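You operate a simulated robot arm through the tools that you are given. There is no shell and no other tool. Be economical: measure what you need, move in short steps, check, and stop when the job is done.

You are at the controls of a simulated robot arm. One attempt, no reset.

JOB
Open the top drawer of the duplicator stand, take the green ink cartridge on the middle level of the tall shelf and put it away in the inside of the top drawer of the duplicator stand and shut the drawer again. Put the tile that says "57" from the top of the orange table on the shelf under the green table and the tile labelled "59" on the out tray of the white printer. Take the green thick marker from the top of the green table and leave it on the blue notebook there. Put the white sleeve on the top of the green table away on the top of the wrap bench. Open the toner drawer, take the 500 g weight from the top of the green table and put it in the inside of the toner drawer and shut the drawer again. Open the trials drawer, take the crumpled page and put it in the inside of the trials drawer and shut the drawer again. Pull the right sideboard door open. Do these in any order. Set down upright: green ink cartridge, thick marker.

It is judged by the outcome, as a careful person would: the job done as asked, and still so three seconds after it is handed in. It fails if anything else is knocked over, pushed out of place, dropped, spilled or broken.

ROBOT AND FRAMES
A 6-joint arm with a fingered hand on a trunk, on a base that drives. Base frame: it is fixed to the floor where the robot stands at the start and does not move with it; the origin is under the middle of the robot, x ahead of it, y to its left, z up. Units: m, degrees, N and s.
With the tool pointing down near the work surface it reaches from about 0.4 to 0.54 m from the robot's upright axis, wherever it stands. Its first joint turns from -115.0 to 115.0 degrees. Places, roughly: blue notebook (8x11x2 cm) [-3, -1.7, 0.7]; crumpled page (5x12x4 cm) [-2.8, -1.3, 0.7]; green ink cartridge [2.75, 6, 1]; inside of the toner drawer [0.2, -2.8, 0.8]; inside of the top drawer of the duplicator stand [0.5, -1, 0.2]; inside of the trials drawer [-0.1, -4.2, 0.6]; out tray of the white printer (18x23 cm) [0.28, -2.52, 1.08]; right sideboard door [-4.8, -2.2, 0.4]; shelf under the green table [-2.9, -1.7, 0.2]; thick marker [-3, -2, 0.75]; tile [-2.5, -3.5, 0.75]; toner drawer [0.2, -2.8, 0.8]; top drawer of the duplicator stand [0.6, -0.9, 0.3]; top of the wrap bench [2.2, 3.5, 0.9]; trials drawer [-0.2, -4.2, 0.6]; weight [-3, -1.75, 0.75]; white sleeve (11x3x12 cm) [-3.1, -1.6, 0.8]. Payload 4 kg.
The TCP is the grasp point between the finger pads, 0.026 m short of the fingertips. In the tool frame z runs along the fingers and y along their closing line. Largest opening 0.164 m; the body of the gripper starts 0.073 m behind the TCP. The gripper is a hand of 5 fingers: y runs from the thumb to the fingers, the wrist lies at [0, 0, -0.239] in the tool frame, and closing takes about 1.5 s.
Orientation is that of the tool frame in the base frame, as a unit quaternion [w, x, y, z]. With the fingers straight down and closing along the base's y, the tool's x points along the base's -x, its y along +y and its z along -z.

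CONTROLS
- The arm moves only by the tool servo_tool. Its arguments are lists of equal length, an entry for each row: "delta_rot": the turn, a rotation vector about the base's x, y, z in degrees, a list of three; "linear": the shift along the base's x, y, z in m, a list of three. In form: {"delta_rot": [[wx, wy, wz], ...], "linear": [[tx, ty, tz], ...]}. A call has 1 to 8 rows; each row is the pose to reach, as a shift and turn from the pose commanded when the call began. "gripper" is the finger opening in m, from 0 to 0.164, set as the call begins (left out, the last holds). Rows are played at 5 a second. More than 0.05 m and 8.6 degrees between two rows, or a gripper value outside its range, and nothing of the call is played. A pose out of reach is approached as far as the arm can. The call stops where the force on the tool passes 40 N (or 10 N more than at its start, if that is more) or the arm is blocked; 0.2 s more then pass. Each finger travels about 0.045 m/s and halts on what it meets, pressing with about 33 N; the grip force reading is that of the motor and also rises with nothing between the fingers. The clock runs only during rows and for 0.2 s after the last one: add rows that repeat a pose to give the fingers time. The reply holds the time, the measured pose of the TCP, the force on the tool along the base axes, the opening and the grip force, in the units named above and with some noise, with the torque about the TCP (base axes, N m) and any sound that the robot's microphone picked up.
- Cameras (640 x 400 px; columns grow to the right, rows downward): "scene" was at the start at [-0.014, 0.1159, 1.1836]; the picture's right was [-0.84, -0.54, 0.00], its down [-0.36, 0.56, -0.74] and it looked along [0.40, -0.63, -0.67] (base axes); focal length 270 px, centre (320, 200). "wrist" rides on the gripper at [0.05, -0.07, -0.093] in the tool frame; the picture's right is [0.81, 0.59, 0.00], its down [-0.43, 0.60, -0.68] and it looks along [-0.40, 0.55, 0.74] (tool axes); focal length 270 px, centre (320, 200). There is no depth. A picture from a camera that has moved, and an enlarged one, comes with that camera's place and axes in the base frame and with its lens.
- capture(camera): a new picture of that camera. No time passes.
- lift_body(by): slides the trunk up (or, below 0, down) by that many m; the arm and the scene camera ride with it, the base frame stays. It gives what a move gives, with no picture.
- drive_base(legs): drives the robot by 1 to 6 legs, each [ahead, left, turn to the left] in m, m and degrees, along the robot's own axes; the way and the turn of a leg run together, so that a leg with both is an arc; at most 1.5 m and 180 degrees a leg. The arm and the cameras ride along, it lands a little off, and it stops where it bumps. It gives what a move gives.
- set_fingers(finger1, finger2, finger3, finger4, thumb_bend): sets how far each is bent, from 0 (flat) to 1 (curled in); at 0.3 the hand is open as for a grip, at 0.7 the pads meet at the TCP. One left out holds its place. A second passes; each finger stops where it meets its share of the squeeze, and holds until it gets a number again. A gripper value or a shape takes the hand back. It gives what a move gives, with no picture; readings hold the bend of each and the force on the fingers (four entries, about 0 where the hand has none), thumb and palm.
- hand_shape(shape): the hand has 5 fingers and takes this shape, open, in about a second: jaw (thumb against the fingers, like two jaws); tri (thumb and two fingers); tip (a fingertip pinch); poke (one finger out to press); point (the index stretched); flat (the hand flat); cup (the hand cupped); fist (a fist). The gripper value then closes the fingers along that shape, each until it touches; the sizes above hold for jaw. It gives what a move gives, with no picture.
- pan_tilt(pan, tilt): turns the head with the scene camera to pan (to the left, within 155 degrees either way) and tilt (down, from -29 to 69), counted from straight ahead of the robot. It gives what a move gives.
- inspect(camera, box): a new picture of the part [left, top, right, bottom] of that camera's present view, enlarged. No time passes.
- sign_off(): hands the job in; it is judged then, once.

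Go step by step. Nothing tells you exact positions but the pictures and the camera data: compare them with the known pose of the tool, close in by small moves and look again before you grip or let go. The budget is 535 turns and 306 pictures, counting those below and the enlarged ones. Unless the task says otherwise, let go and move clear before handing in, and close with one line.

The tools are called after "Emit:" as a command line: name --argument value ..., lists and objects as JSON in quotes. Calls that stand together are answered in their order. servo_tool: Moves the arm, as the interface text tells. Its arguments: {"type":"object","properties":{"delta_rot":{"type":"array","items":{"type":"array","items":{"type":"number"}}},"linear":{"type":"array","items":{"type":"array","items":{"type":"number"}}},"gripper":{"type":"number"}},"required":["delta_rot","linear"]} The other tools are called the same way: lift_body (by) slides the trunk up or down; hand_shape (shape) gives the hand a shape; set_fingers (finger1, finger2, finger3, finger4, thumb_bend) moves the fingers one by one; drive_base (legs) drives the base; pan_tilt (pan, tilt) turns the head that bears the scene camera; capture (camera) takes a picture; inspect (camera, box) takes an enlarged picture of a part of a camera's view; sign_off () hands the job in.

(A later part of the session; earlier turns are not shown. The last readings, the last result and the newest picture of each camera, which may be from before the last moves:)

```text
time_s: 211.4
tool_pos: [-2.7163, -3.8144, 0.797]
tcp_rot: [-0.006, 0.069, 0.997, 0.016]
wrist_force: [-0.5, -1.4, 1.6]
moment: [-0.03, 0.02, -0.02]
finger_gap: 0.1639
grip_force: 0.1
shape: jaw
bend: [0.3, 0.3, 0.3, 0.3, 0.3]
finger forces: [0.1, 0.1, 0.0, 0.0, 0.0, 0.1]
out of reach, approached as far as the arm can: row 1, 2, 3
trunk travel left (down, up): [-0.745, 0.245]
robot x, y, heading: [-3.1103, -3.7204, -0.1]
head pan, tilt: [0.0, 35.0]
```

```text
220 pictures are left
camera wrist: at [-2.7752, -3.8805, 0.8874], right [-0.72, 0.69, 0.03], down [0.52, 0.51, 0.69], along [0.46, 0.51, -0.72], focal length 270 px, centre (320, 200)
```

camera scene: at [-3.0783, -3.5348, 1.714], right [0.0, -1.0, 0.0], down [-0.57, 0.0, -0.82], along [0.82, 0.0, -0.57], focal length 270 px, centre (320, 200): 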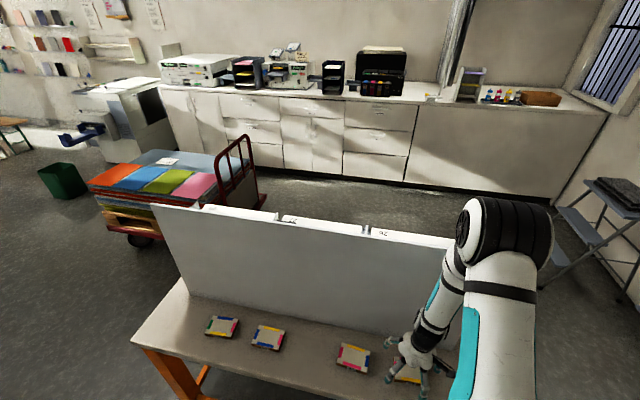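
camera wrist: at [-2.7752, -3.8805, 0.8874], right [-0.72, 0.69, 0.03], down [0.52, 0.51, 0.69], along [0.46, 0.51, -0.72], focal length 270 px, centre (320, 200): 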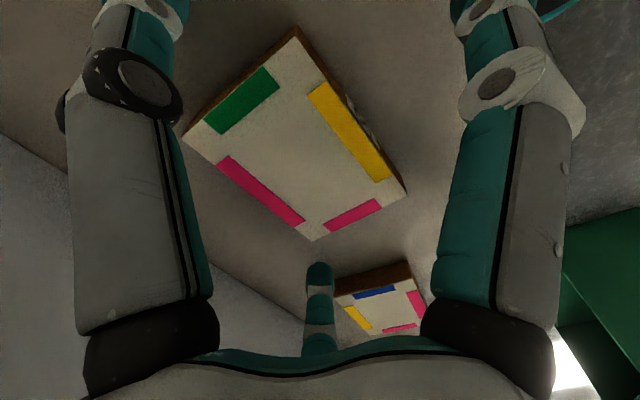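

Clear of contact. Closing the opposing fingers 1 and 4 across the tile.

Emit:
set_fingers --finger1 0.75 --finger4 0.75

Emit:
capture --camera "wrist"

Emit:
inspect --camera "scene" --box '[330, 310, 490, 400]'

```text
time_s: 212.4
tool_pos: [-2.7164, -3.8145, 0.7975]
tcp_rot: [-0.005, 0.069, 0.998, 0.015]
wrist_force: [-0.9, -0.2, 0.4]
moment: [0.02, 0.06, -0.01]
finger_gap: 0.0757
grip_force: 9.0
shape: fingers
bend: [0.55, 0.3, 0.3, 0.55, 0.3]
finger forces: [9.2, 0.0, 0.0, 9.0, 0.0, 0.0]
trunk travel left (down, up): [-0.745, 0.245]
robot x, y, heading: [-3.1069, -3.7197, -0.1]
head pan, tilt: [0.0, 35.0]
```

```text
219 pictures are left
camera wrist: at [-2.7757, -3.8803, 0.8875], right [-0.72, 0.69, 0.03], down [0.52, 0.51, 0.69], along [0.46, 0.51, -0.72], focal length 270 px, centre (320, 200)
```

wrist: 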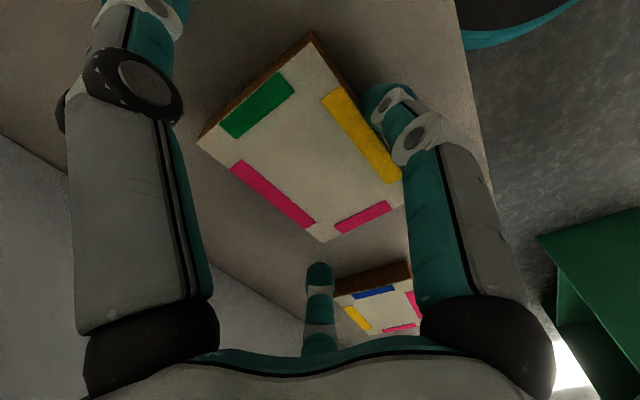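

```text
4.00 times, centred on (410, 355) of scene
camera zoom: at [-3.0801, -3.5347, 1.714], right [0.0, -1.0, 0.0], down [-0.57, 0.0, -0.82], along [0.82, 0.0, -0.57], focal length 1080 px, centre (-40, -420)
```

zoom: 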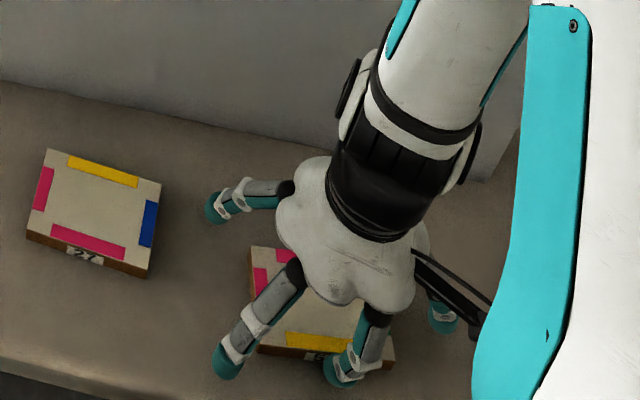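

Pinched at 9 N each side. I'll add the thumb and fingers 2 and 3, then lift.

Emit:
set_fingers --finger2 0.7 --finger3 0.7 --thumb_bend 0.7

Emit:
servo_tool --delta_rot '[[0, 0, 0], [0, 0, 0], [0, 0, 0]]' --linear '[[0, 0, 0.01], [0, 0, 0.03], [0, 0, 0.05]]'

Emit:
capture --camera "wrist"

Emit:
inspect --camera "scene" --box '[330, 310, 490, 400]'

```text
time_s: 213.4
tool_pos: [-2.7168, -3.8152, 0.7981]
tcp_rot: [-0.005, 0.069, 0.998, 0.015]
wrist_force: [-1.5, -1.6, 7.6]
moment: [-0.27, 0.06, 0.03]
finger_gap: 0.0472
grip_force: 28.5
shape: fingers
bend: [0.55, 0.44, 0.44, 0.55, 0.49]
finger forces: [9.2, 9.7, 9.8, 8.8, 19.7, 0.0]
trunk travel left (down, up): [-0.745, 0.245]
robot x, y, heading: [-3.1134, -3.7244, 0.1]
head pan, tilt: [0.0, 35.0]
```

```text
time_s: 214.2
tool_pos: [-2.7268, -3.8098, 0.8374]
tcp_rot: [-0.001, 0.068, 0.997, 0.023]
wrist_force: [-0.6, 0.3, -1.2]
moment: [0.01, -0.05, -0.01]
finger_gap: 0.0476
grip_force: 28.9
shape: fingers
bend: [0.55, 0.44, 0.44, 0.55, 0.49]
finger forces: [9.1, 10.0, 9.7, 8.5, 19.1, 0.0]
out of reach, approached as far as the arm can: row 1, 2, 3
trunk travel left (down, up): [-0.745, 0.245]
robot x, y, heading: [-3.1107, -3.7209, 0.1]
head pan, tilt: [0.0, 35.0]
```

```text
217 pictures are left
camera wrist: at [-2.7861, -3.8762, 0.9269], right [-0.72, 0.69, 0.03], down [0.51, 0.5, 0.7], along [0.47, 0.52, -0.71], focal length 270 px, centre (320, 200)
```

wrist: 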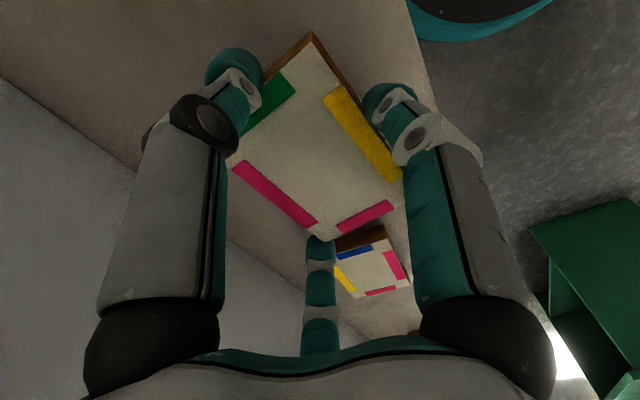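

```text
4.00 times, centred on (410, 355) of scene
camera zoom: at [-3.0808, -3.5346, 1.714], right [0.0, -1.0, 0.0], down [-0.57, 0.0, -0.82], along [0.82, 0.0, -0.57], focal length 1080 px, centre (-40, -420)
```

zoom: 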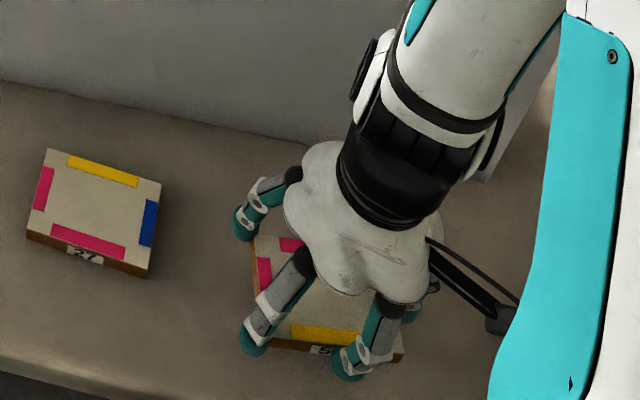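

Tile 59 is held by all fingers. I'll raise it well above everything and take the known route round the green table toward the printer.

Emit:
lift_body --by 0.2

Emit:
drive_base --legs '[[-0.59, 0, 0], [0, 1.5, 0], [0, 1.5, 0], [1.25, 0, 0], [1.25, 0, 0], [0, -0.8, 0]]'

Emit:
pan_tilt --pan -30 --tilt 35

Emit:
capture --camera "scene"

Emit:
capture --camera "wrist"

```text
time_s: 216.4
tool_pos: [-2.726, -3.8089, 1.0368]
tcp_rot: [-0.001, 0.068, 0.997, 0.022]
wrist_force: [0.1, -0.4, -0.2]
moment: [0.0, 0.03, -0.02]
finger_gap: 0.0474
grip_force: 27.9
shape: fingers
bend: [0.55, 0.44, 0.44, 0.55, 0.49]
finger forces: [9.1, 10.0, 9.8, 8.6, 19.2, 0.0]
trunk travel left (down, up): [-0.945, 0.045]
robot x, y, heading: [-3.109, -3.719, -0.1]
head pan, tilt: [0.0, 35.0]
```

```text
time_s: 249.6
tool_pos: [-0.7895, -1.5535, 1.0394]
tcp_rot: [-0.001, 0.054, 0.998, 0.023]
wrist_force: [-0.5, 0.9, 0.0]
moment: [0.03, -0.04, -0.02]
finger_gap: 0.0472
grip_force: 27.9
shape: fingers
bend: [0.55, 0.44, 0.44, 0.55, 0.49]
finger forces: [9.3, 9.4, 9.3, 8.4, 19.0, 0.0]
trunk travel left (down, up): [-0.945, 0.045]
robot x, y, heading: [-1.1741, -1.4743, 1.7]
head pan, tilt: [0.0, 35.0]
```

```text
time_s: 250.5
tool_pos: [-0.7887, -1.555, 1.0381]
tcp_rot: [-0.001, 0.054, 0.998, 0.022]
wrist_force: [1.0, -0.3, -0.4]
moment: [-0.02, 0.03, 0.02]
finger_gap: 0.0473
grip_force: 27.1
shape: fingers
bend: [0.55, 0.44, 0.44, 0.55, 0.49]
finger forces: [9.2, 9.3, 9.3, 8.5, 19.0, 0.1]
trunk travel left (down, up): [-0.945, 0.045]
robot x, y, heading: [-1.1753, -1.479, 1.6]
head pan, tilt: [-30.0, 35.0]
```

```text
215 pictures are left
camera scene: at [-1.1616, -1.3345, 1.914], right [-0.47, -0.88, 0.0], down [-0.5, 0.27, -0.82], along [0.72, -0.39, -0.57], focal length 270 px, centre (320, 200)
```

scene: 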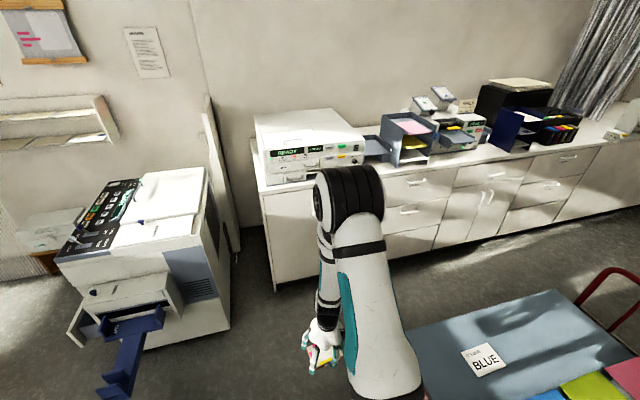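

```text
214 pictures are left
camera wrist: at [-0.8464, -1.6229, 1.1268], right [-0.74, 0.67, 0.03], down [0.49, 0.52, 0.7], along [0.45, 0.53, -0.71], focal length 270 px, centre (320, 200)
```

wrist: 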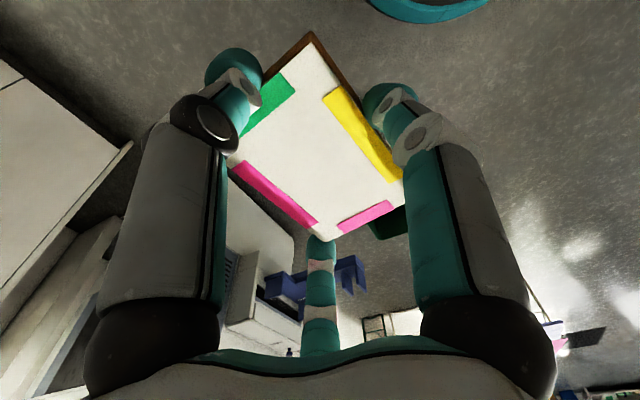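

The white printer and its grey out-tray (about (0.28, -2.55, 1.08)) are visible. Zooming in.

Emit:
inspect --camera "scene" --box '[240, 90, 500, 260]'

```text
2.35 times, centred on (370, 175) of scene
camera zoom: at [-1.1616, -1.3345, 1.914], right [-0.47, -0.88, 0.0], down [-0.5, 0.27, -0.82], along [0.72, -0.39, -0.57], focal length 635 px, centre (202, 259)
```

zoom: 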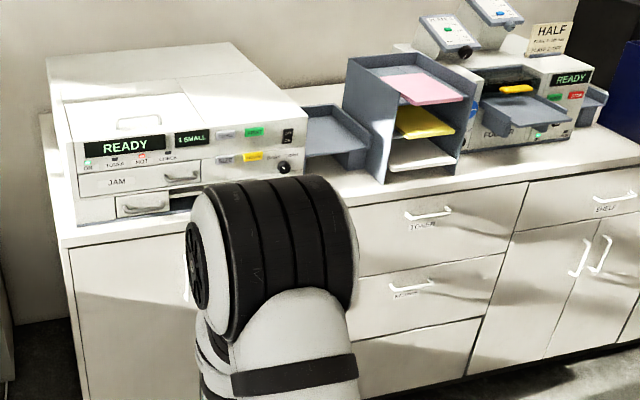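

Tray sits between the printer and the sorter. Cabinets are turned about -14°. I'll square up to them and move in part of the way.

Emit:
drive_base --legs '[[0, 0, -15.9], [0.85, 0, 0], [0, -0.3, 0]]'

Emit:
pan_tilt --pan -20 --tilt 50

Emit:
capture --camera "scene"

```text
time_s: 257.3
tool_pos: [-0.0533, -2.0968, 1.0373]
tcp_rot: [0.001, 0.22, 0.975, 0.021]
wrist_force: [-0.1, 0.1, 0.3]
moment: [0.02, 0.04, 0.03]
finger_gap: 0.0471
grip_force: 27.6
shape: fingers
bend: [0.55, 0.44, 0.44, 0.55, 0.49]
finger forces: [9.2, 9.2, 9.2, 8.6, 18.9, 0.1]
trunk travel left (down, up): [-0.945, 0.045]
robot x, y, heading: [-0.3951, -1.8987, -17.5]
head pan, tilt: [-30.0, 35.0]
stopped in leg 3: the robot was blocked; the commanded pose is now the measured one
```

```text
time_s: 258.1
tool_pos: [-0.0549, -2.0959, 1.0383]
tcp_rot: [0.003, 0.221, 0.975, 0.022]
wrist_force: [0.5, -0.7, -1.5]
moment: [0.0, 0.0, -0.01]
finger_gap: 0.0473
grip_force: 27.7
shape: fingers
bend: [0.55, 0.44, 0.44, 0.55, 0.49]
finger forces: [9.4, 9.4, 9.2, 8.4, 19.0, 0.0]
trunk travel left (down, up): [-0.945, 0.045]
robot x, y, heading: [-0.39, -1.895, -17.6]
head pan, tilt: [-20.0, 50.0]
```

```text
212 pictures are left
camera scene: at [-0.3335, -1.7478, 1.8924], right [-0.61, -0.79, 0.0], down [-0.61, 0.47, -0.64], along [0.51, -0.39, -0.77], focal length 270 px, centre (320, 200)
```

scene: 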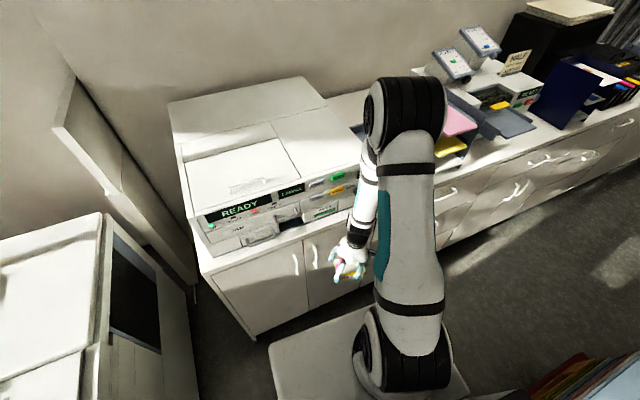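

Something stopped the base. Looking down to the right to find what.

Emit:
pan_tilt --pan -90 --tilt 60

Emit:
capture --camera "scene"

Emit:
pan_tilt --pan -130 --tilt 50

Emit:
capture --camera "scene"

```text
time_s: 259.5
tool_pos: [-0.0549, -2.0965, 1.0385]
tcp_rot: [0.002, 0.221, 0.975, 0.022]
wrist_force: [-0.2, -0.3, -0.3]
moment: [-0.01, -0.01, -0.01]
finger_gap: 0.047
grip_force: 27.2
shape: fingers
bend: [0.55, 0.44, 0.44, 0.55, 0.49]
finger forces: [9.3, 9.3, 9.2, 8.5, 19.0, 0.0]
trunk travel left (down, up): [-0.945, 0.045]
robot x, y, heading: [-0.3944, -1.8958, -17.2]
head pan, tilt: [-90.0, 60.0]
```

```text
211 pictures are left
camera scene: at [-0.4142, -1.764, 1.8797], right [-0.95, 0.3, 0.0], down [0.26, 0.83, -0.5], along [-0.15, -0.48, -0.87], focal length 270 px, centre (320, 200)
```

scene: 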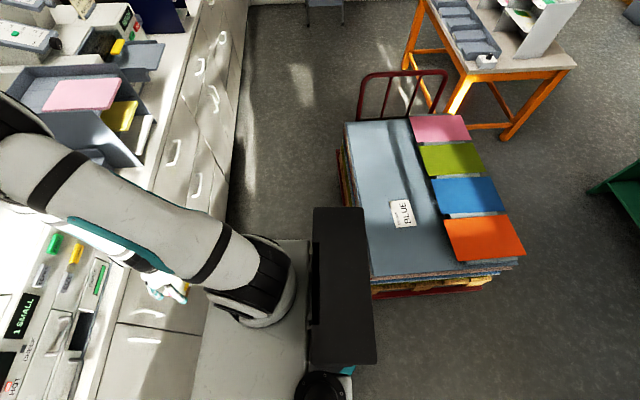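

```text
time_s: 260.5
tool_pos: [-0.0542, -2.0956, 1.0374]
tcp_rot: [0.002, 0.219, 0.975, 0.022]
wrist_force: [-0.2, 0.1, 0.2]
moment: [0.02, -0.02, 0.0]
finger_gap: 0.0473
grip_force: 27.7
shape: fingers
bend: [0.55, 0.44, 0.44, 0.55, 0.49]
finger forces: [9.4, 8.9, 9.1, 8.4, 18.8, 0.0]
trunk travel left (down, up): [-0.945, 0.045]
robot x, y, heading: [-0.3925, -1.8936, -17.5]
head pan, tilt: [-130.0, 50.0]
```

```text
210 pictures are left
camera scene: at [-0.4591, -1.7418, 1.8923], right [-0.54, 0.84, 0.0], down [0.65, 0.41, -0.64], along [-0.54, -0.35, -0.77], focal length 270 px, centre (320, 200)
```

scene: 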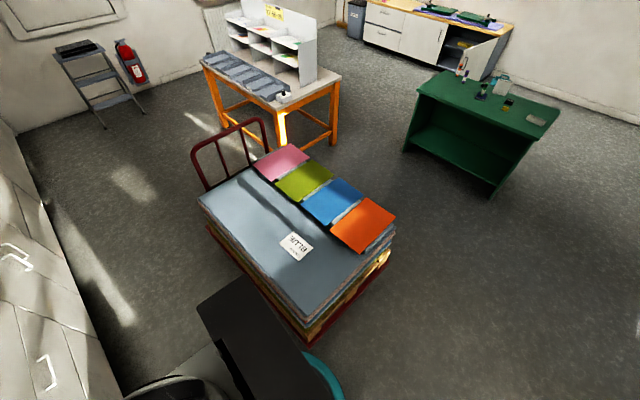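

The trolley's corner at about (-0.72, -1.99) stopped the base; the base radius is about 0.33 m. There's 0.95 m between trolley and cabinets. I'll go forward first, then slide right.

Emit:
drive_base --legs '[[0.22, 0, 0], [0.06, -0.31, 3.2]]'

Emit:
pan_tilt --pan -25 --tilt 45

Emit:
capture --camera "scene"

Emit:
capture --camera "wrist"

```text
time_s: 262.1
tool_pos: [0.1188, -2.1489, 1.0372]
tcp_rot: [-0.005, 0.223, 0.975, 0.025]
wrist_force: [-2.4, -1.6, 5.8]
moment: [-0.42, -0.06, -0.09]
finger_gap: 0.047
grip_force: 26.4
shape: fingers
bend: [0.54, 0.44, 0.48, 0.57, 0.5]
finger forces: [9.8, 10.2, 4.3, 12.2, 17.2, 0.0]
trunk travel left (down, up): [-0.945, 0.045]
robot x, y, heading: [-0.2141, -1.9566, -17.9]
head pan, tilt: [-130.0, 50.0]
stopped in leg 1: the force on the tool passed its limit at 69 N (the readings are from after the stop); the commanded pose is now the measured one
```

```text
time_s: 263.9
tool_pos: [0.1178, -2.1496, 1.0371]
tcp_rot: [-0.005, 0.221, 0.975, 0.025]
wrist_force: [-3.8, -1.6, 7.6]
moment: [-0.54, -0.19, -0.14]
finger_gap: 0.0473
grip_force: 26.7
shape: fingers
bend: [0.54, 0.44, 0.48, 0.57, 0.5]
finger forces: [9.7, 10.1, 4.2, 13.3, 17.5, 0.0]
trunk travel left (down, up): [-0.945, 0.045]
robot x, y, heading: [-0.2131, -1.9553, -17.8]
head pan, tilt: [-25.0, 45.0]
```

```text
209 pictures are left
camera scene: at [-0.1551, -1.8124, 1.8993], right [-0.68, -0.74, 0.0], down [-0.52, 0.48, -0.71], along [0.52, -0.48, -0.71], focal length 270 px, centre (320, 200)
```

scene: 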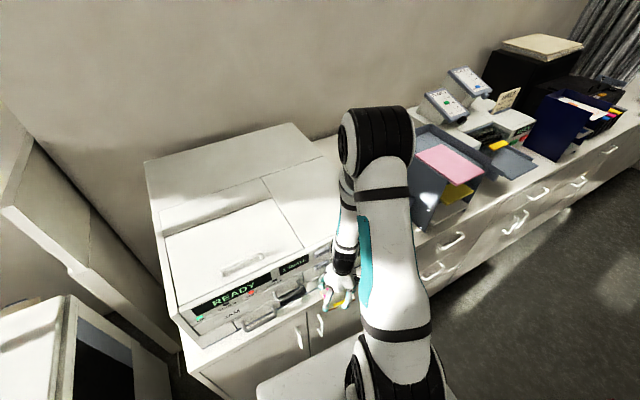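

```text
208 pictures are left
camera wrist: at [0.0424, -2.1955, 1.1266], right [-0.47, 0.88, 0.05], down [0.65, 0.31, 0.7], along [0.6, 0.36, -0.72], focal length 270 px, centre (320, 200)
```

wrist: 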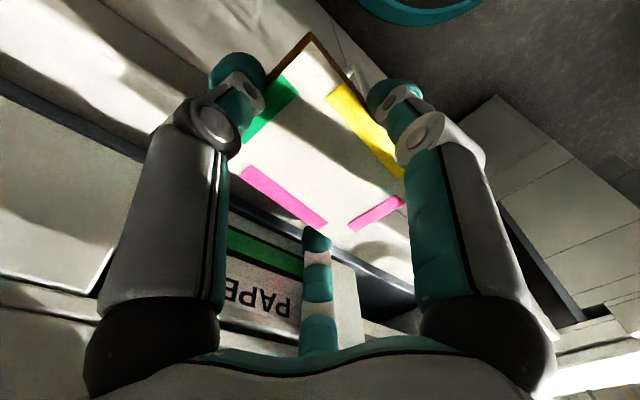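

The hand touched the printer front; the tile is still held. I'll back off, then slide right along the corridor to the tray.

Emit:
drive_base --legs '[[-0.11, 0, 0], [0.09, -0.39, 3.5]]'

Emit:
pan_tilt --pan 0 --tilt 45

Emit:
capture --camera "scene"

Emit:
capture --camera "wrist"

```text
time_s: 267.2
tool_pos: [0.0044, -2.4962, 1.0378]
tcp_rot: [-0.007, 0.192, 0.981, 0.026]
wrist_force: [0.8, -0.3, -1.1]
moment: [0.02, 0.02, 0.0]
finger_gap: 0.047
grip_force: 24.5
shape: fingers
bend: [0.54, 0.44, 0.48, 0.57, 0.51]
finger forces: [10.0, 10.2, 4.2, 7.9, 16.8, 0.0]
trunk travel left (down, up): [-0.945, 0.045]
robot x, y, heading: [-0.3374, -2.319, -14.2]
head pan, tilt: [-25.0, 45.0]
```

```text
time_s: 268.1
tool_pos: [0.0033, -2.4953, 1.0366]
tcp_rot: [-0.006, 0.193, 0.981, 0.025]
wrist_force: [-0.5, 0.2, -1.1]
moment: [0.02, 0.02, -0.02]
finger_gap: 0.0472
grip_force: 24.5
shape: fingers
bend: [0.54, 0.44, 0.48, 0.57, 0.51]
finger forces: [10.0, 10.2, 4.3, 8.0, 16.7, 0.1]
trunk travel left (down, up): [-0.945, 0.045]
robot x, y, heading: [-0.3437, -2.3191, -13.9]
head pan, tilt: [0.0, 45.0]
```

```text
207 pictures are left
camera scene: at [-0.2724, -2.1453, 1.8992], right [-0.25, -0.97, 0.0], down [-0.69, 0.17, -0.71], along [0.69, -0.17, -0.71], focal length 270 px, centre (320, 200)
```

scene: 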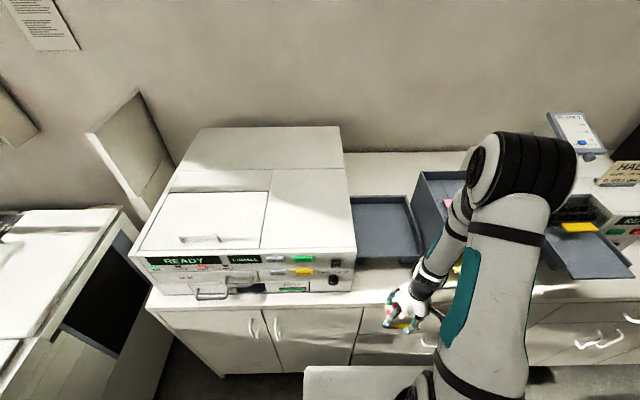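

```text
206 pictures are left
camera wrist: at [-0.0689, -2.5471, 1.1263], right [-0.53, 0.85, 0.05], down [0.63, 0.35, 0.69], along [0.57, 0.39, -0.72], focal length 270 px, centre (320, 200)
```

wrist: 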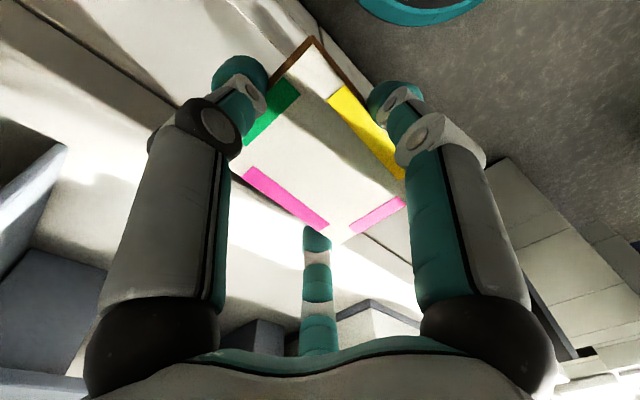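

The tray is open-topped, about 0.2–0.48 in x, centred near (0.32, -2.55). I'll raise the hand above the rim before moving in.

Emit:
lift_body --by 0.045

Emit:
servo_tool --delta_rot '[[0, 0, 0], [0, 0, 0], [0, 0, 0], [0, 0, 0]]' --linear '[[0.02, -0.005, 0.03], [0.04, -0.01, 0.06], [0.06, -0.015, 0.09], [0.08, -0.02, 0.11]]'

Emit:
capture --camera "scene"

```text
time_s: 269.0
tool_pos: [0.0041, -2.4955, 1.0831]
tcp_rot: [-0.007, 0.193, 0.981, 0.026]
wrist_force: [-0.7, -0.2, -0.3]
moment: [0.05, -0.02, 0.0]
finger_gap: 0.0471
grip_force: 24.3
shape: fingers
bend: [0.54, 0.44, 0.48, 0.57, 0.51]
finger forces: [10.1, 10.2, 4.2, 8.0, 16.7, 0.0]
trunk travel left (down, up): [-0.99, 0.0]
robot x, y, heading: [-0.3415, -2.3177, -14.5]
head pan, tilt: [0.0, 45.0]
```

```text
time_s: 270.0
tool_pos: [0.0736, -2.504, 1.1699]
tcp_rot: [0.018, 0.194, 0.979, 0.057]
wrist_force: [0.0, 0.3, 0.2]
moment: [0.02, -0.01, 0.03]
finger_gap: 0.0469
grip_force: 24.1
shape: fingers
bend: [0.54, 0.44, 0.48, 0.57, 0.51]
finger forces: [9.8, 10.3, 4.1, 8.0, 16.6, 0.0]
out of reach, approached as far as the arm can: row 1, 2, 3, 4
trunk travel left (down, up): [-0.99, 0.0]
robot x, y, heading: [-0.3385, -2.3186, -14.1]
head pan, tilt: [0.0, 45.0]
```

```text
205 pictures are left
camera scene: at [-0.2717, -2.1452, 1.9442], right [-0.25, -0.97, 0.0], down [-0.69, 0.17, -0.71], along [0.69, -0.17, -0.71], focal length 270 px, centre (320, 200)
```

scene: 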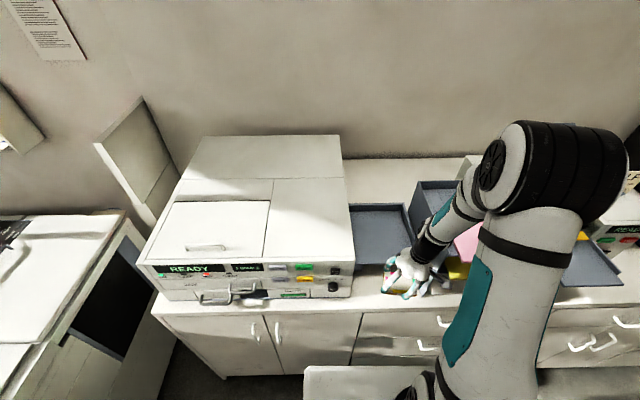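

The hand is already laterally centred on the tray (sides ±0.11 m). Going straight ahead: first with the base.

Emit:
drive_base --legs '[[0.15, 0, 0]]'

Emit:
capture --camera "scene"

Emit:
capture --camera "wrist"

```text
time_s: 271.3
tool_pos: [0.1893, -2.5358, 1.1712]
tcp_rot: [0.017, 0.194, 0.979, 0.055]
wrist_force: [0.6, -0.2, -0.2]
moment: [-0.02, 0.01, -0.03]
finger_gap: 0.047
grip_force: 24.8
shape: fingers
bend: [0.54, 0.44, 0.48, 0.57, 0.51]
finger forces: [9.9, 10.2, 4.2, 8.0, 16.5, 0.0]
trunk travel left (down, up): [-0.99, 0.0]
robot x, y, heading: [-0.2265, -2.3533, -14.3]
head pan, tilt: [0.0, 45.0]
stopped in leg 1: the robot was blocked; the commanded pose is now the measured one
```

```text
204 pictures are left
camera scene: at [-0.1556, -2.1749, 1.9442], right [-0.25, -0.97, 0.0], down [-0.69, 0.17, -0.71], along [0.68, -0.17, -0.71], focal length 270 px, centre (320, 200)
```

scene: 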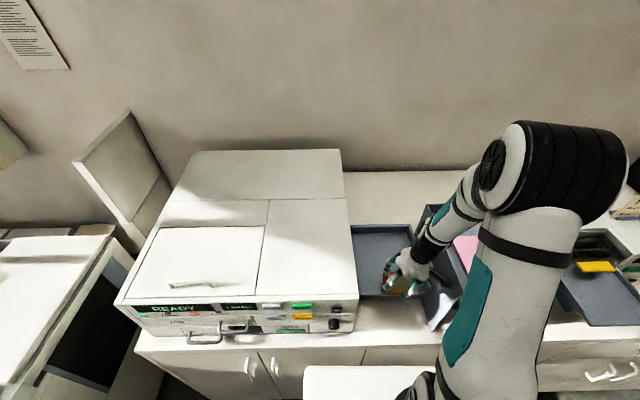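

```text
203 pictures are left
camera wrist: at [0.1108, -2.5898, 1.2521], right [-0.53, 0.85, 0.06], down [0.59, 0.31, 0.75], along [0.62, 0.43, -0.66], focal length 270 px, centre (320, 200)
```

wrist: 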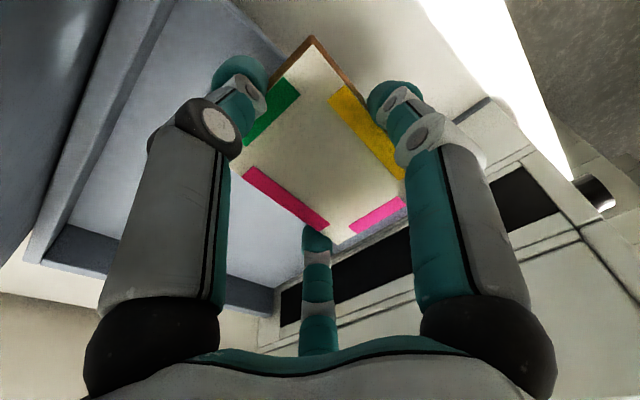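

Base touched the cabinet plinth (solid). I'll back off slightly and extend the arm over the tray.

Emit:
drive_base --legs '[[-0.015, 0, 0]]'

Emit:
servo_tool --delta_rot '[[0, 0, 0], [0, 0, 0], [0, 0, 0], [0, 0, 0]]' --linear '[[0.035, -0.009, 0], [0.07, -0.018, 0], [0.1, -0.026, 0], [0.13, -0.034, 0]]'

Emit:
capture --camera "wrist"

Emit:
inspect --camera "scene" --box '[330, 190, 490, 320]'

```text
time_s: 272.1
tool_pos: [0.1718, -2.531, 1.1703]
tcp_rot: [0.019, 0.195, 0.979, 0.057]
wrist_force: [-0.6, -0.7, 0.1]
moment: [0.0, 0.01, 0.02]
finger_gap: 0.0468
grip_force: 24.4
shape: fingers
bend: [0.54, 0.44, 0.48, 0.57, 0.51]
finger forces: [9.9, 10.2, 4.0, 8.0, 16.5, 0.0]
trunk travel left (down, up): [-0.99, 0.0]
robot x, y, heading: [-0.2421, -2.3469, -14.4]
head pan, tilt: [0.0, 45.0]
```

```text
time_s: 273.1
tool_pos: [0.2986, -2.5601, 1.1629]
tcp_rot: [0.028, 0.194, 0.978, 0.073]
wrist_force: [1.2, 0.2, 0.0]
moment: [0.0, -0.02, 0.03]
finger_gap: 0.0468
grip_force: 24.2
shape: fingers
bend: [0.54, 0.44, 0.48, 0.57, 0.51]
finger forces: [9.9, 10.3, 4.2, 7.9, 16.4, 0.0]
out of reach, approached as far as the arm can: row 2, 3, 4
trunk travel left (down, up): [-0.99, 0.0]
robot x, y, heading: [-0.2396, -2.3423, -14.2]
head pan, tilt: [0.0, 45.0]
```

```text
202 pictures are left
camera wrist: at [0.218, -2.617, 1.2408], right [-0.53, 0.85, 0.07], down [0.56, 0.29, 0.77], along [0.64, 0.45, -0.63], focal length 270 px, centre (320, 200)
```

wrist: 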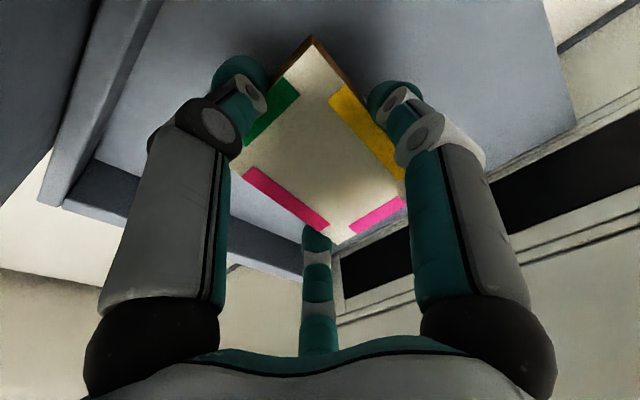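

```text
3.08 times, centred on (410, 255) of scene
camera zoom: at [-0.171, -2.171, 1.9442], right [-0.25, -0.97, 0.0], down [-0.69, 0.17, -0.71], along [0.68, -0.17, -0.71], focal length 830 px, centre (43, 31)
```

zoom: 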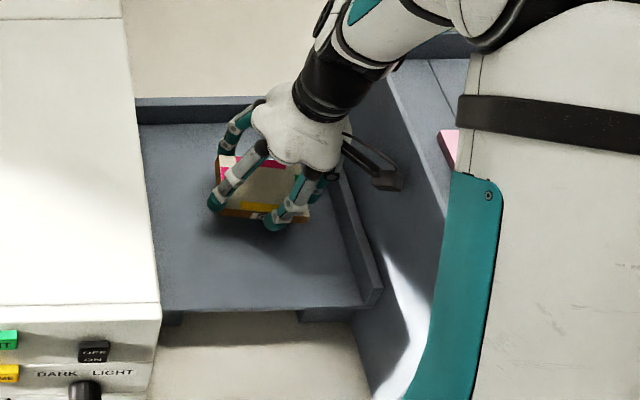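

The tile is right over the tray's middle. Lowering carefully until contact.

Emit:
servo_tool --delta_rot '[[0, 0, 0], [0, 0, 0], [0, 0, 0]]' --linear '[[0, 0, -0.01], [0, 0, -0.02], [0, 0, -0.03]]'

Emit:
servo_tool --delta_rot '[[0, 0, 0], [0, 0, 0]]' --linear '[[0, 0, -0.005], [0, 0, -0.01]]'

Emit:
inspect --camera "scene" --box '[330, 190, 490, 320]'

```text
time_s: 273.9
tool_pos: [0.293, -2.5575, 1.1304]
tcp_rot: [0.027, 0.193, 0.979, 0.067]
wrist_force: [0.3, -0.4, 11.3]
moment: [-0.36, 0.54, 0.0]
finger_gap: 0.0467
grip_force: 25.4
shape: fingers
bend: [0.54, 0.43, 0.48, 0.56, 0.51]
finger forces: [10.7, 10.9, 4.5, 8.3, 16.4, 0.0]
out of reach, approached as far as the arm can: row 1, 2, 3
trunk travel left (down, up): [-0.99, 0.0]
robot x, y, heading: [-0.237, -2.3449, -14.6]
head pan, tilt: [0.0, 45.0]
```

```text
time_s: 274.2
tool_pos: [0.2939, -2.5588, 1.1284]
tcp_rot: [0.031, 0.194, 0.978, 0.063]
wrist_force: [-5.3, 2.9, 22.8]
moment: [-0.76, 1.07, -0.28]
finger_gap: 0.047
grip_force: 32.3
shape: fingers
bend: [0.54, 0.43, 0.48, 0.57, 0.51]
finger forces: [11.5, 11.6, 4.9, 8.1, 27.6, 0.0]
out of reach, approached as far as the arm can: row 1
trunk travel left (down, up): [-0.99, 0.0]
robot x, y, heading: [-0.242, -2.3476, -14.4]
head pan, tilt: [0.0, 45.0]
stopped in row 1: the force on the tool passed its limit at 46 N (the readings are from after the stop); the commanded pose is now the measured one
```

```text
3.08 times, centred on (410, 255) of scene
camera zoom: at [-0.1747, -2.1695, 1.9444], right [-0.25, -0.97, 0.0], down [-0.68, 0.17, -0.71], along [0.69, -0.18, -0.71], focal length 830 px, centre (43, 31)
```

zoom: 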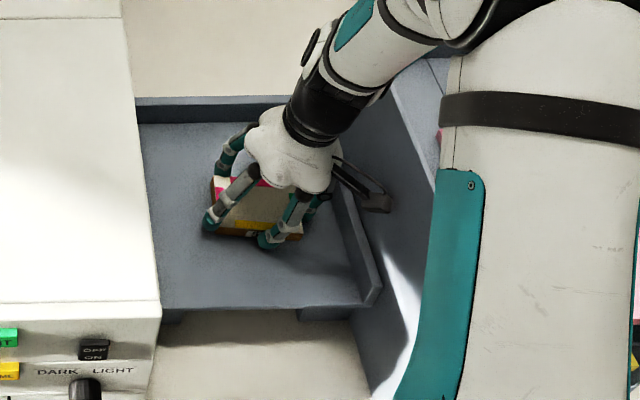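

Contact with the tray floor. I'll ease up 4 mm and open the fingers gently.

Emit:
servo_tool --delta_rot '[[0, 0, 0]]' --linear '[[0, 0, 0.004]]'

Emit:
set_fingers --finger1 0.42 --finger2 0.34 --finger3 0.34 --finger4 0.42 --thumb_bend 0.38

Emit:
inspect --camera "scene" --box '[330, 190, 490, 320]'

Emit:
capture --camera "wrist"

```text
time_s: 274.6
tool_pos: [0.2933, -2.5582, 1.1294]
tcp_rot: [0.031, 0.193, 0.979, 0.064]
wrist_force: [-2.0, -0.3, 5.3]
moment: [-0.09, 0.27, -0.08]
finger_gap: 0.047
grip_force: 25.7
shape: fingers
bend: [0.54, 0.43, 0.48, 0.57, 0.51]
finger forces: [11.4, 10.6, 4.6, 8.2, 16.2, 0.0]
trunk travel left (down, up): [-0.99, 0.0]
robot x, y, heading: [-0.2388, -2.3453, -14.1]
head pan, tilt: [0.0, 45.0]
```

```text
time_s: 275.6
tool_pos: [0.2948, -2.5586, 1.1303]
tcp_rot: [0.031, 0.194, 0.978, 0.064]
wrist_force: [0.6, 0.2, 0.8]
moment: [0.0, -0.01, -0.03]
finger_gap: 0.0671
grip_force: 0.0
shape: fingers
bend: [0.42, 0.34, 0.34, 0.42, 0.38]
finger forces: [0.1, 0.0, 0.0, 0.0, 0.1, 0.1]
trunk travel left (down, up): [-0.99, 0.0]
robot x, y, heading: [-0.2397, -2.3469, -14.2]
head pan, tilt: [0.0, 45.0]
```

```text
3.08 times, centred on (410, 255) of scene
camera zoom: at [-0.1722, -2.1706, 1.9442], right [-0.25, -0.97, 0.0], down [-0.69, 0.17, -0.71], along [0.69, -0.17, -0.71], focal length 830 px, centre (43, 31)
```

zoom: 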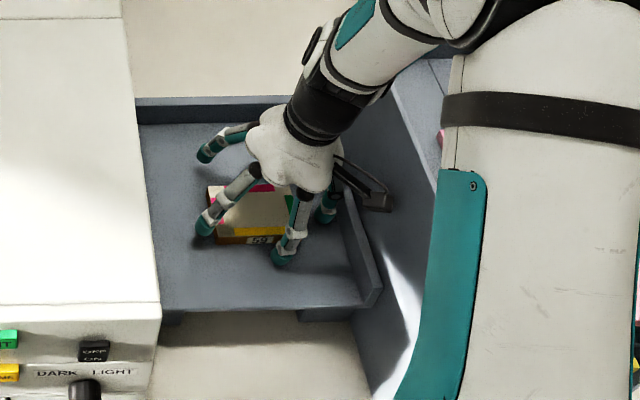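

```text
198 pictures are left
camera wrist: at [0.2136, -2.6145, 1.2092], right [-0.53, 0.85, 0.05], down [0.56, 0.3, 0.77], along [0.64, 0.43, -0.64], focal length 270 px, centre (320, 200)
```

wrist: 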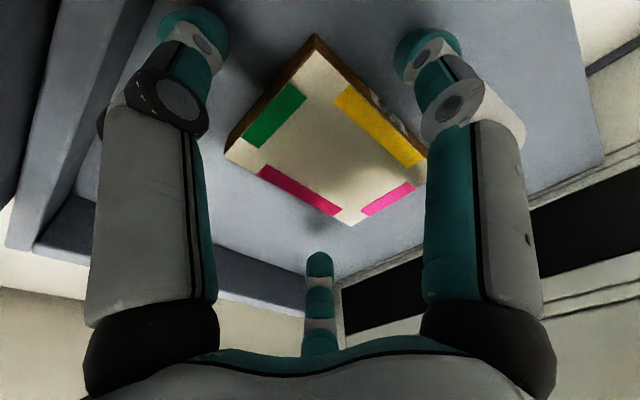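

Tile 59 rests flat in the tray. I'll raise the hand and retreat.

Emit:
servo_tool --delta_rot '[[0, 0, 0], [0, 0, 0], [0, 0, 0], [0, 0, 0], [0, 0, 0]]' --linear '[[0, 0, 0.02], [0, 0, 0.05], [-0.02, 0.005, 0.07], [-0.06, 0.015, 0.07], [-0.1, 0.025, 0.07]]'

Emit:
drive_base --legs '[[-0.1, 0, 0]]'

Emit:
capture --camera "scene"

```text
time_s: 276.9
tool_pos: [0.1935, -2.5345, 1.2024]
tcp_rot: [0.03, 0.193, 0.979, 0.063]
wrist_force: [0.7, 0.2, -0.2]
moment: [-0.03, -0.02, 0.0]
finger_gap: 0.0671
grip_force: 0.1
shape: fingers
bend: [0.42, 0.34, 0.34, 0.42, 0.38]
finger forces: [0.0, 0.0, 0.1, 0.0, 0.0, 0.1]
out of reach, approached as far as the arm can: row 2, 3
trunk travel left (down, up): [-0.99, 0.0]
robot x, y, heading: [-0.2397, -2.347, -14.5]
head pan, tilt: [0.0, 45.0]
```

```text
time_s: 278.0
tool_pos: [0.099, -2.5093, 1.2018]
tcp_rot: [0.031, 0.193, 0.979, 0.064]
wrist_force: [-0.1, 0.7, 0.3]
moment: [-0.01, -0.01, -0.01]
finger_gap: 0.0671
grip_force: 0.1
shape: fingers
bend: [0.42, 0.34, 0.34, 0.42, 0.38]
finger forces: [0.0, 0.0, 0.1, 0.1, 0.0, 0.0]
trunk travel left (down, up): [-0.99, 0.0]
robot x, y, heading: [-0.3329, -2.3231, -14.2]
head pan, tilt: [0.0, 45.0]
```

```text
197 pictures are left
camera scene: at [-0.2698, -2.1458, 1.9442], right [-0.25, -0.97, 0.0], down [-0.69, 0.17, -0.71], along [0.69, -0.17, -0.71], focal length 270 px, centre (320, 200)
```

scene: 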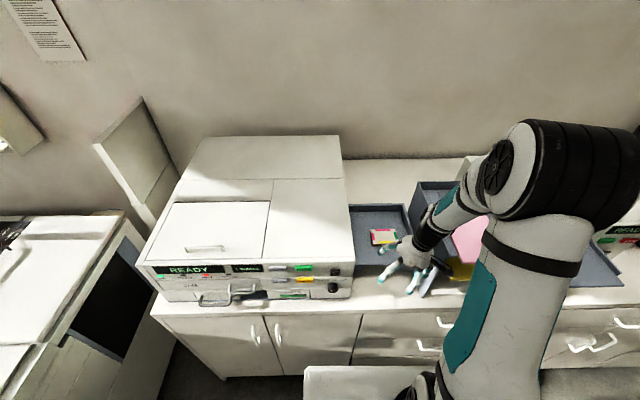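

Tile 59 is done. Next I'll open the toner drawer; the corridor is narrow, so I'll pull it from the south side. First I'll turn and drive down the corridor.

Emit:
drive_base --legs '[[0, 0, -90], [1.3, 0, 0]]'

Emit:
pan_tilt --pan 110 --tilt 45

Emit:
capture --camera "scene"

Emit:
pan_tilt --pan 50 --tilt 45

Emit:
capture --camera "scene"

```text
time_s: 279.3
tool_pos: [0.0713, -2.5587, 1.2026]
tcp_rot: [0.032, 0.25, 0.965, 0.064]
wrist_force: [5.6, 9.8, 0.6]
moment: [-0.86, 0.58, 0.47]
finger_gap: 0.0669
grip_force: 5.4
shape: fingers
bend: [0.42, 0.34, 0.34, 0.42, 0.38]
finger forces: [0.1, 0.0, 0.0, 0.0, 0.0, 11.0]
trunk travel left (down, up): [-0.99, 0.0]
robot x, y, heading: [-0.3366, -2.3221, -22.0]
head pan, tilt: [0.0, 45.0]
stopped in leg 1: the force on the tool passed its limit at 76 N (the readings are from after the stop); the commanded pose is now the measured one
```

```text
time_s: 281.2
tool_pos: [0.0729, -2.5583, 1.2018]
tcp_rot: [0.031, 0.251, 0.965, 0.063]
wrist_force: [5.9, 12.0, -1.3]
moment: [-0.96, 0.57, 0.46]
finger_gap: 0.0671
grip_force: 6.4
shape: fingers
bend: [0.42, 0.34, 0.34, 0.42, 0.38]
finger forces: [0.0, 0.0, 0.1, 0.0, 0.1, 12.9]
trunk travel left (down, up): [-0.99, 0.0]
robot x, y, heading: [-0.3359, -2.3212, -21.6]
head pan, tilt: [110.0, 45.0]
```

```text
196 pictures are left
camera scene: at [-0.3177, -2.0419, 1.9438], right [1.0, -0.03, 0.0], down [-0.02, -0.71, -0.71], along [0.02, 0.71, -0.71], focal length 270 px, centre (320, 200)
```

scene: 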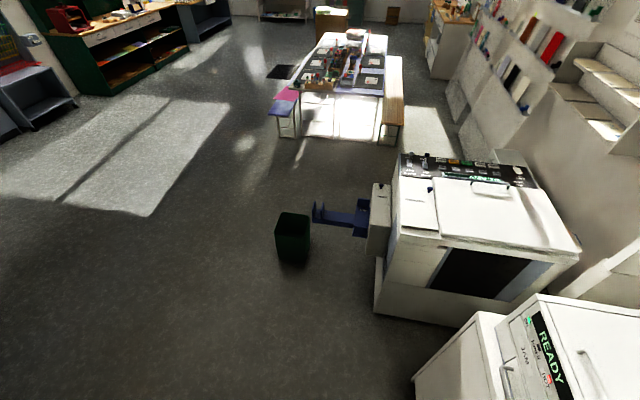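

```text
time_s: 282.5
tool_pos: [0.0727, -2.559, 1.2024]
tcp_rot: [0.032, 0.252, 0.965, 0.062]
wrist_force: [5.8, 11.6, -1.9]
moment: [-0.99, 0.52, 0.42]
finger_gap: 0.0673
grip_force: 6.0
shape: fingers
bend: [0.42, 0.34, 0.34, 0.42, 0.38]
finger forces: [0.0, 0.0, 0.0, 0.0, 0.1, 12.8]
trunk travel left (down, up): [-0.99, 0.0]
robot x, y, heading: [-0.3375, -2.3227, -21.9]
head pan, tilt: [50.0, 45.0]
```

```text
195 pictures are left
camera scene: at [-0.2487, -2.0847, 1.9438], right [0.47, -0.88, 0.0], down [-0.62, -0.34, -0.71], along [0.62, 0.33, -0.71], focal length 270 px, centre (320, 200)
```

scene: 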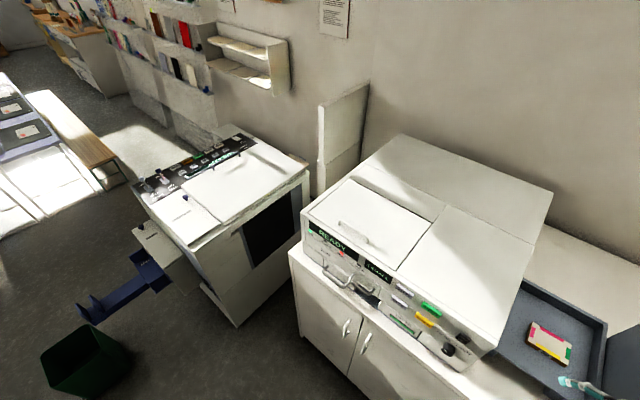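

The palm touched the sorter as I turned. I'll undo the turn, back straight out, go north to open space, and turn there instead.

Emit:
drive_base --legs '[[0, 0, 7.7]]'

Emit:
drive_base --legs '[[-0.08, 0, 0]]'

Emit:
pan_tilt --pan 0 --tilt 45

Emit:
capture --camera "scene"

```text
time_s: 283.5
tool_pos: [0.1006, -2.5045, 1.2019]
tcp_rot: [0.029, 0.187, 0.98, 0.066]
wrist_force: [1.2, 0.7, -0.7]
moment: [-0.02, 0.01, 0.0]
finger_gap: 0.067
grip_force: 0.0
shape: fingers
bend: [0.42, 0.34, 0.34, 0.42, 0.38]
finger forces: [0.0, 0.0, 0.0, 0.0, 0.0, 0.1]
trunk travel left (down, up): [-0.99, 0.0]
robot x, y, heading: [-0.336, -2.3217, -14.2]
head pan, tilt: [50.0, 45.0]
```

```text
time_s: 284.6
tool_pos: [0.0186, -2.485, 1.2037]
tcp_rot: [0.029, 0.187, 0.98, 0.065]
wrist_force: [-0.3, -0.5, 0.3]
moment: [-0.01, -0.04, 0.04]
finger_gap: 0.067
grip_force: 0.0
shape: fingers
bend: [0.42, 0.34, 0.34, 0.42, 0.38]
finger forces: [0.0, 0.1, 0.0, 0.1, 0.0, 0.0]
trunk travel left (down, up): [-0.99, 0.0]
robot x, y, heading: [-0.4161, -2.3025, -14.1]
head pan, tilt: [50.0, 45.0]
```

```text
time_s: 285.8
tool_pos: [0.0207, -2.4853, 1.2022]
tcp_rot: [0.028, 0.187, 0.98, 0.065]
wrist_force: [-0.6, 0.4, -0.8]
moment: [-0.01, -0.02, -0.01]
finger_gap: 0.0673
grip_force: 0.1
shape: fingers
bend: [0.42, 0.34, 0.34, 0.42, 0.38]
finger forces: [0.0, 0.1, 0.0, 0.0, 0.1, 0.0]
trunk travel left (down, up): [-0.99, 0.0]
robot x, y, heading: [-0.4143, -2.3024, -14.2]
head pan, tilt: [0.0, 45.0]
```

```text
194 pictures are left
camera scene: at [-0.348, -2.1257, 1.9442], right [-0.24, -0.97, 0.0], down [-0.69, 0.17, -0.71], along [0.69, -0.17, -0.71], focal length 270 px, centre (320, 200)
```

scene: 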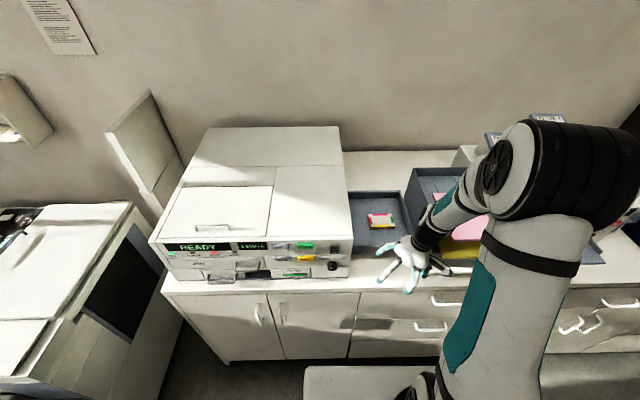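

Things look in place. Moving north to open floor, turning, then down the corridor with the arm pointing along it.

Emit:
drive_base --legs '[[0, 0.7, 0], [0, 0, -90]]'

Emit:
capture --camera "scene"

```text
time_s: 293.4
tool_pos: [-0.4158, -2.0582, 1.2022]
tcp_rot: [0.066, 0.819, 0.569, 0.027]
wrist_force: [0.6, -0.2, -0.9]
moment: [0.04, -0.02, -0.01]
finger_gap: 0.067
grip_force: 0.0
shape: fingers
bend: [0.42, 0.34, 0.34, 0.42, 0.38]
finger forces: [0.0, 0.0, 0.1, 0.0, 0.0, 0.1]
trunk travel left (down, up): [-0.99, 0.0]
robot x, y, heading: [-0.239, -1.6175, -103.1]
head pan, tilt: [0.0, 45.0]
heard: click, click, click
```

```text
193 pictures are left
camera scene: at [-0.0633, -1.6803, 1.9442], right [-0.97, 0.23, 0.0], down [0.16, 0.69, -0.71], along [-0.16, -0.69, -0.71], focal length 270 px, centre (320, 200)
```

scene: 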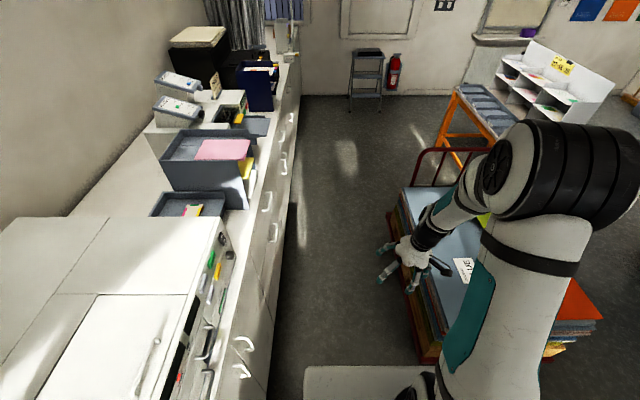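

The corridor is clear down the middle; the toner handle is near (-0.01, -2.85, 0.8). Driving down to the open area south of the trolley.

Emit:
drive_base --legs '[[0.95, 0.02, 0], [0.95, 0.02, 0]]'

Emit:
lift_body --by -0.45

Emit:
pan_tilt --pan 120 --tilt 35

Emit:
capture --camera "scene"

```text
time_s: 302.9
tool_pos: [-0.8032, -3.926, 1.2028]
tcp_rot: [0.065, 0.82, 0.568, 0.028]
wrist_force: [-0.6, -0.2, -0.9]
moment: [0.06, 0.0, 0.0]
finger_gap: 0.0672
grip_force: 0.1
shape: fingers
bend: [0.42, 0.34, 0.34, 0.42, 0.38]
finger forces: [0.1, 0.1, 0.0, 0.0, 0.0, 0.0]
trunk travel left (down, up): [-0.99, 0.0]
robot x, y, heading: [-0.6275, -3.4894, -103.2]
head pan, tilt: [0.0, 45.0]
```

```text
refused: -0.45 is not a number from -0.4 to 0.4
```

```text
time_s: 304.9
tool_pos: [-0.8038, -3.9264, 1.2028]
tcp_rot: [0.066, 0.82, 0.568, 0.027]
wrist_force: [-0.4, 0.4, 0.0]
moment: [0.03, -0.01, 0.03]
finger_gap: 0.0674
grip_force: 0.1
shape: fingers
bend: [0.42, 0.34, 0.34, 0.42, 0.38]
finger forces: [0.0, 0.0, 0.0, 0.1, 0.0, 0.1]
trunk travel left (down, up): [-0.99, 0.0]
robot x, y, heading: [-0.6285, -3.4852, -103.1]
head pan, tilt: [120.0, 35.0]
```

```text
192 pictures are left
camera scene: at [-0.3475, -3.4444, 1.959], right [0.29, -0.96, 0.0], down [-0.55, -0.17, -0.82], along [0.78, 0.24, -0.57], focal length 270 px, centre (320, 200)
```

scene: 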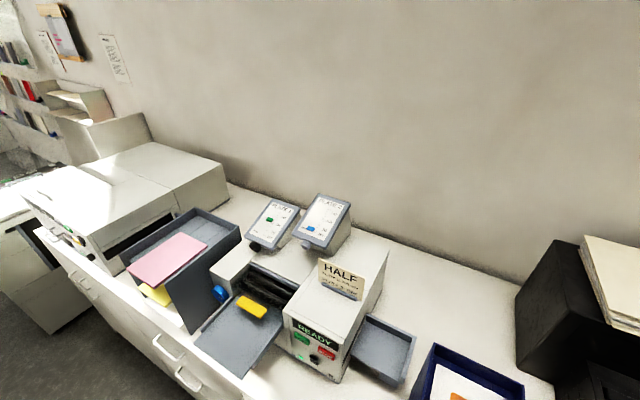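

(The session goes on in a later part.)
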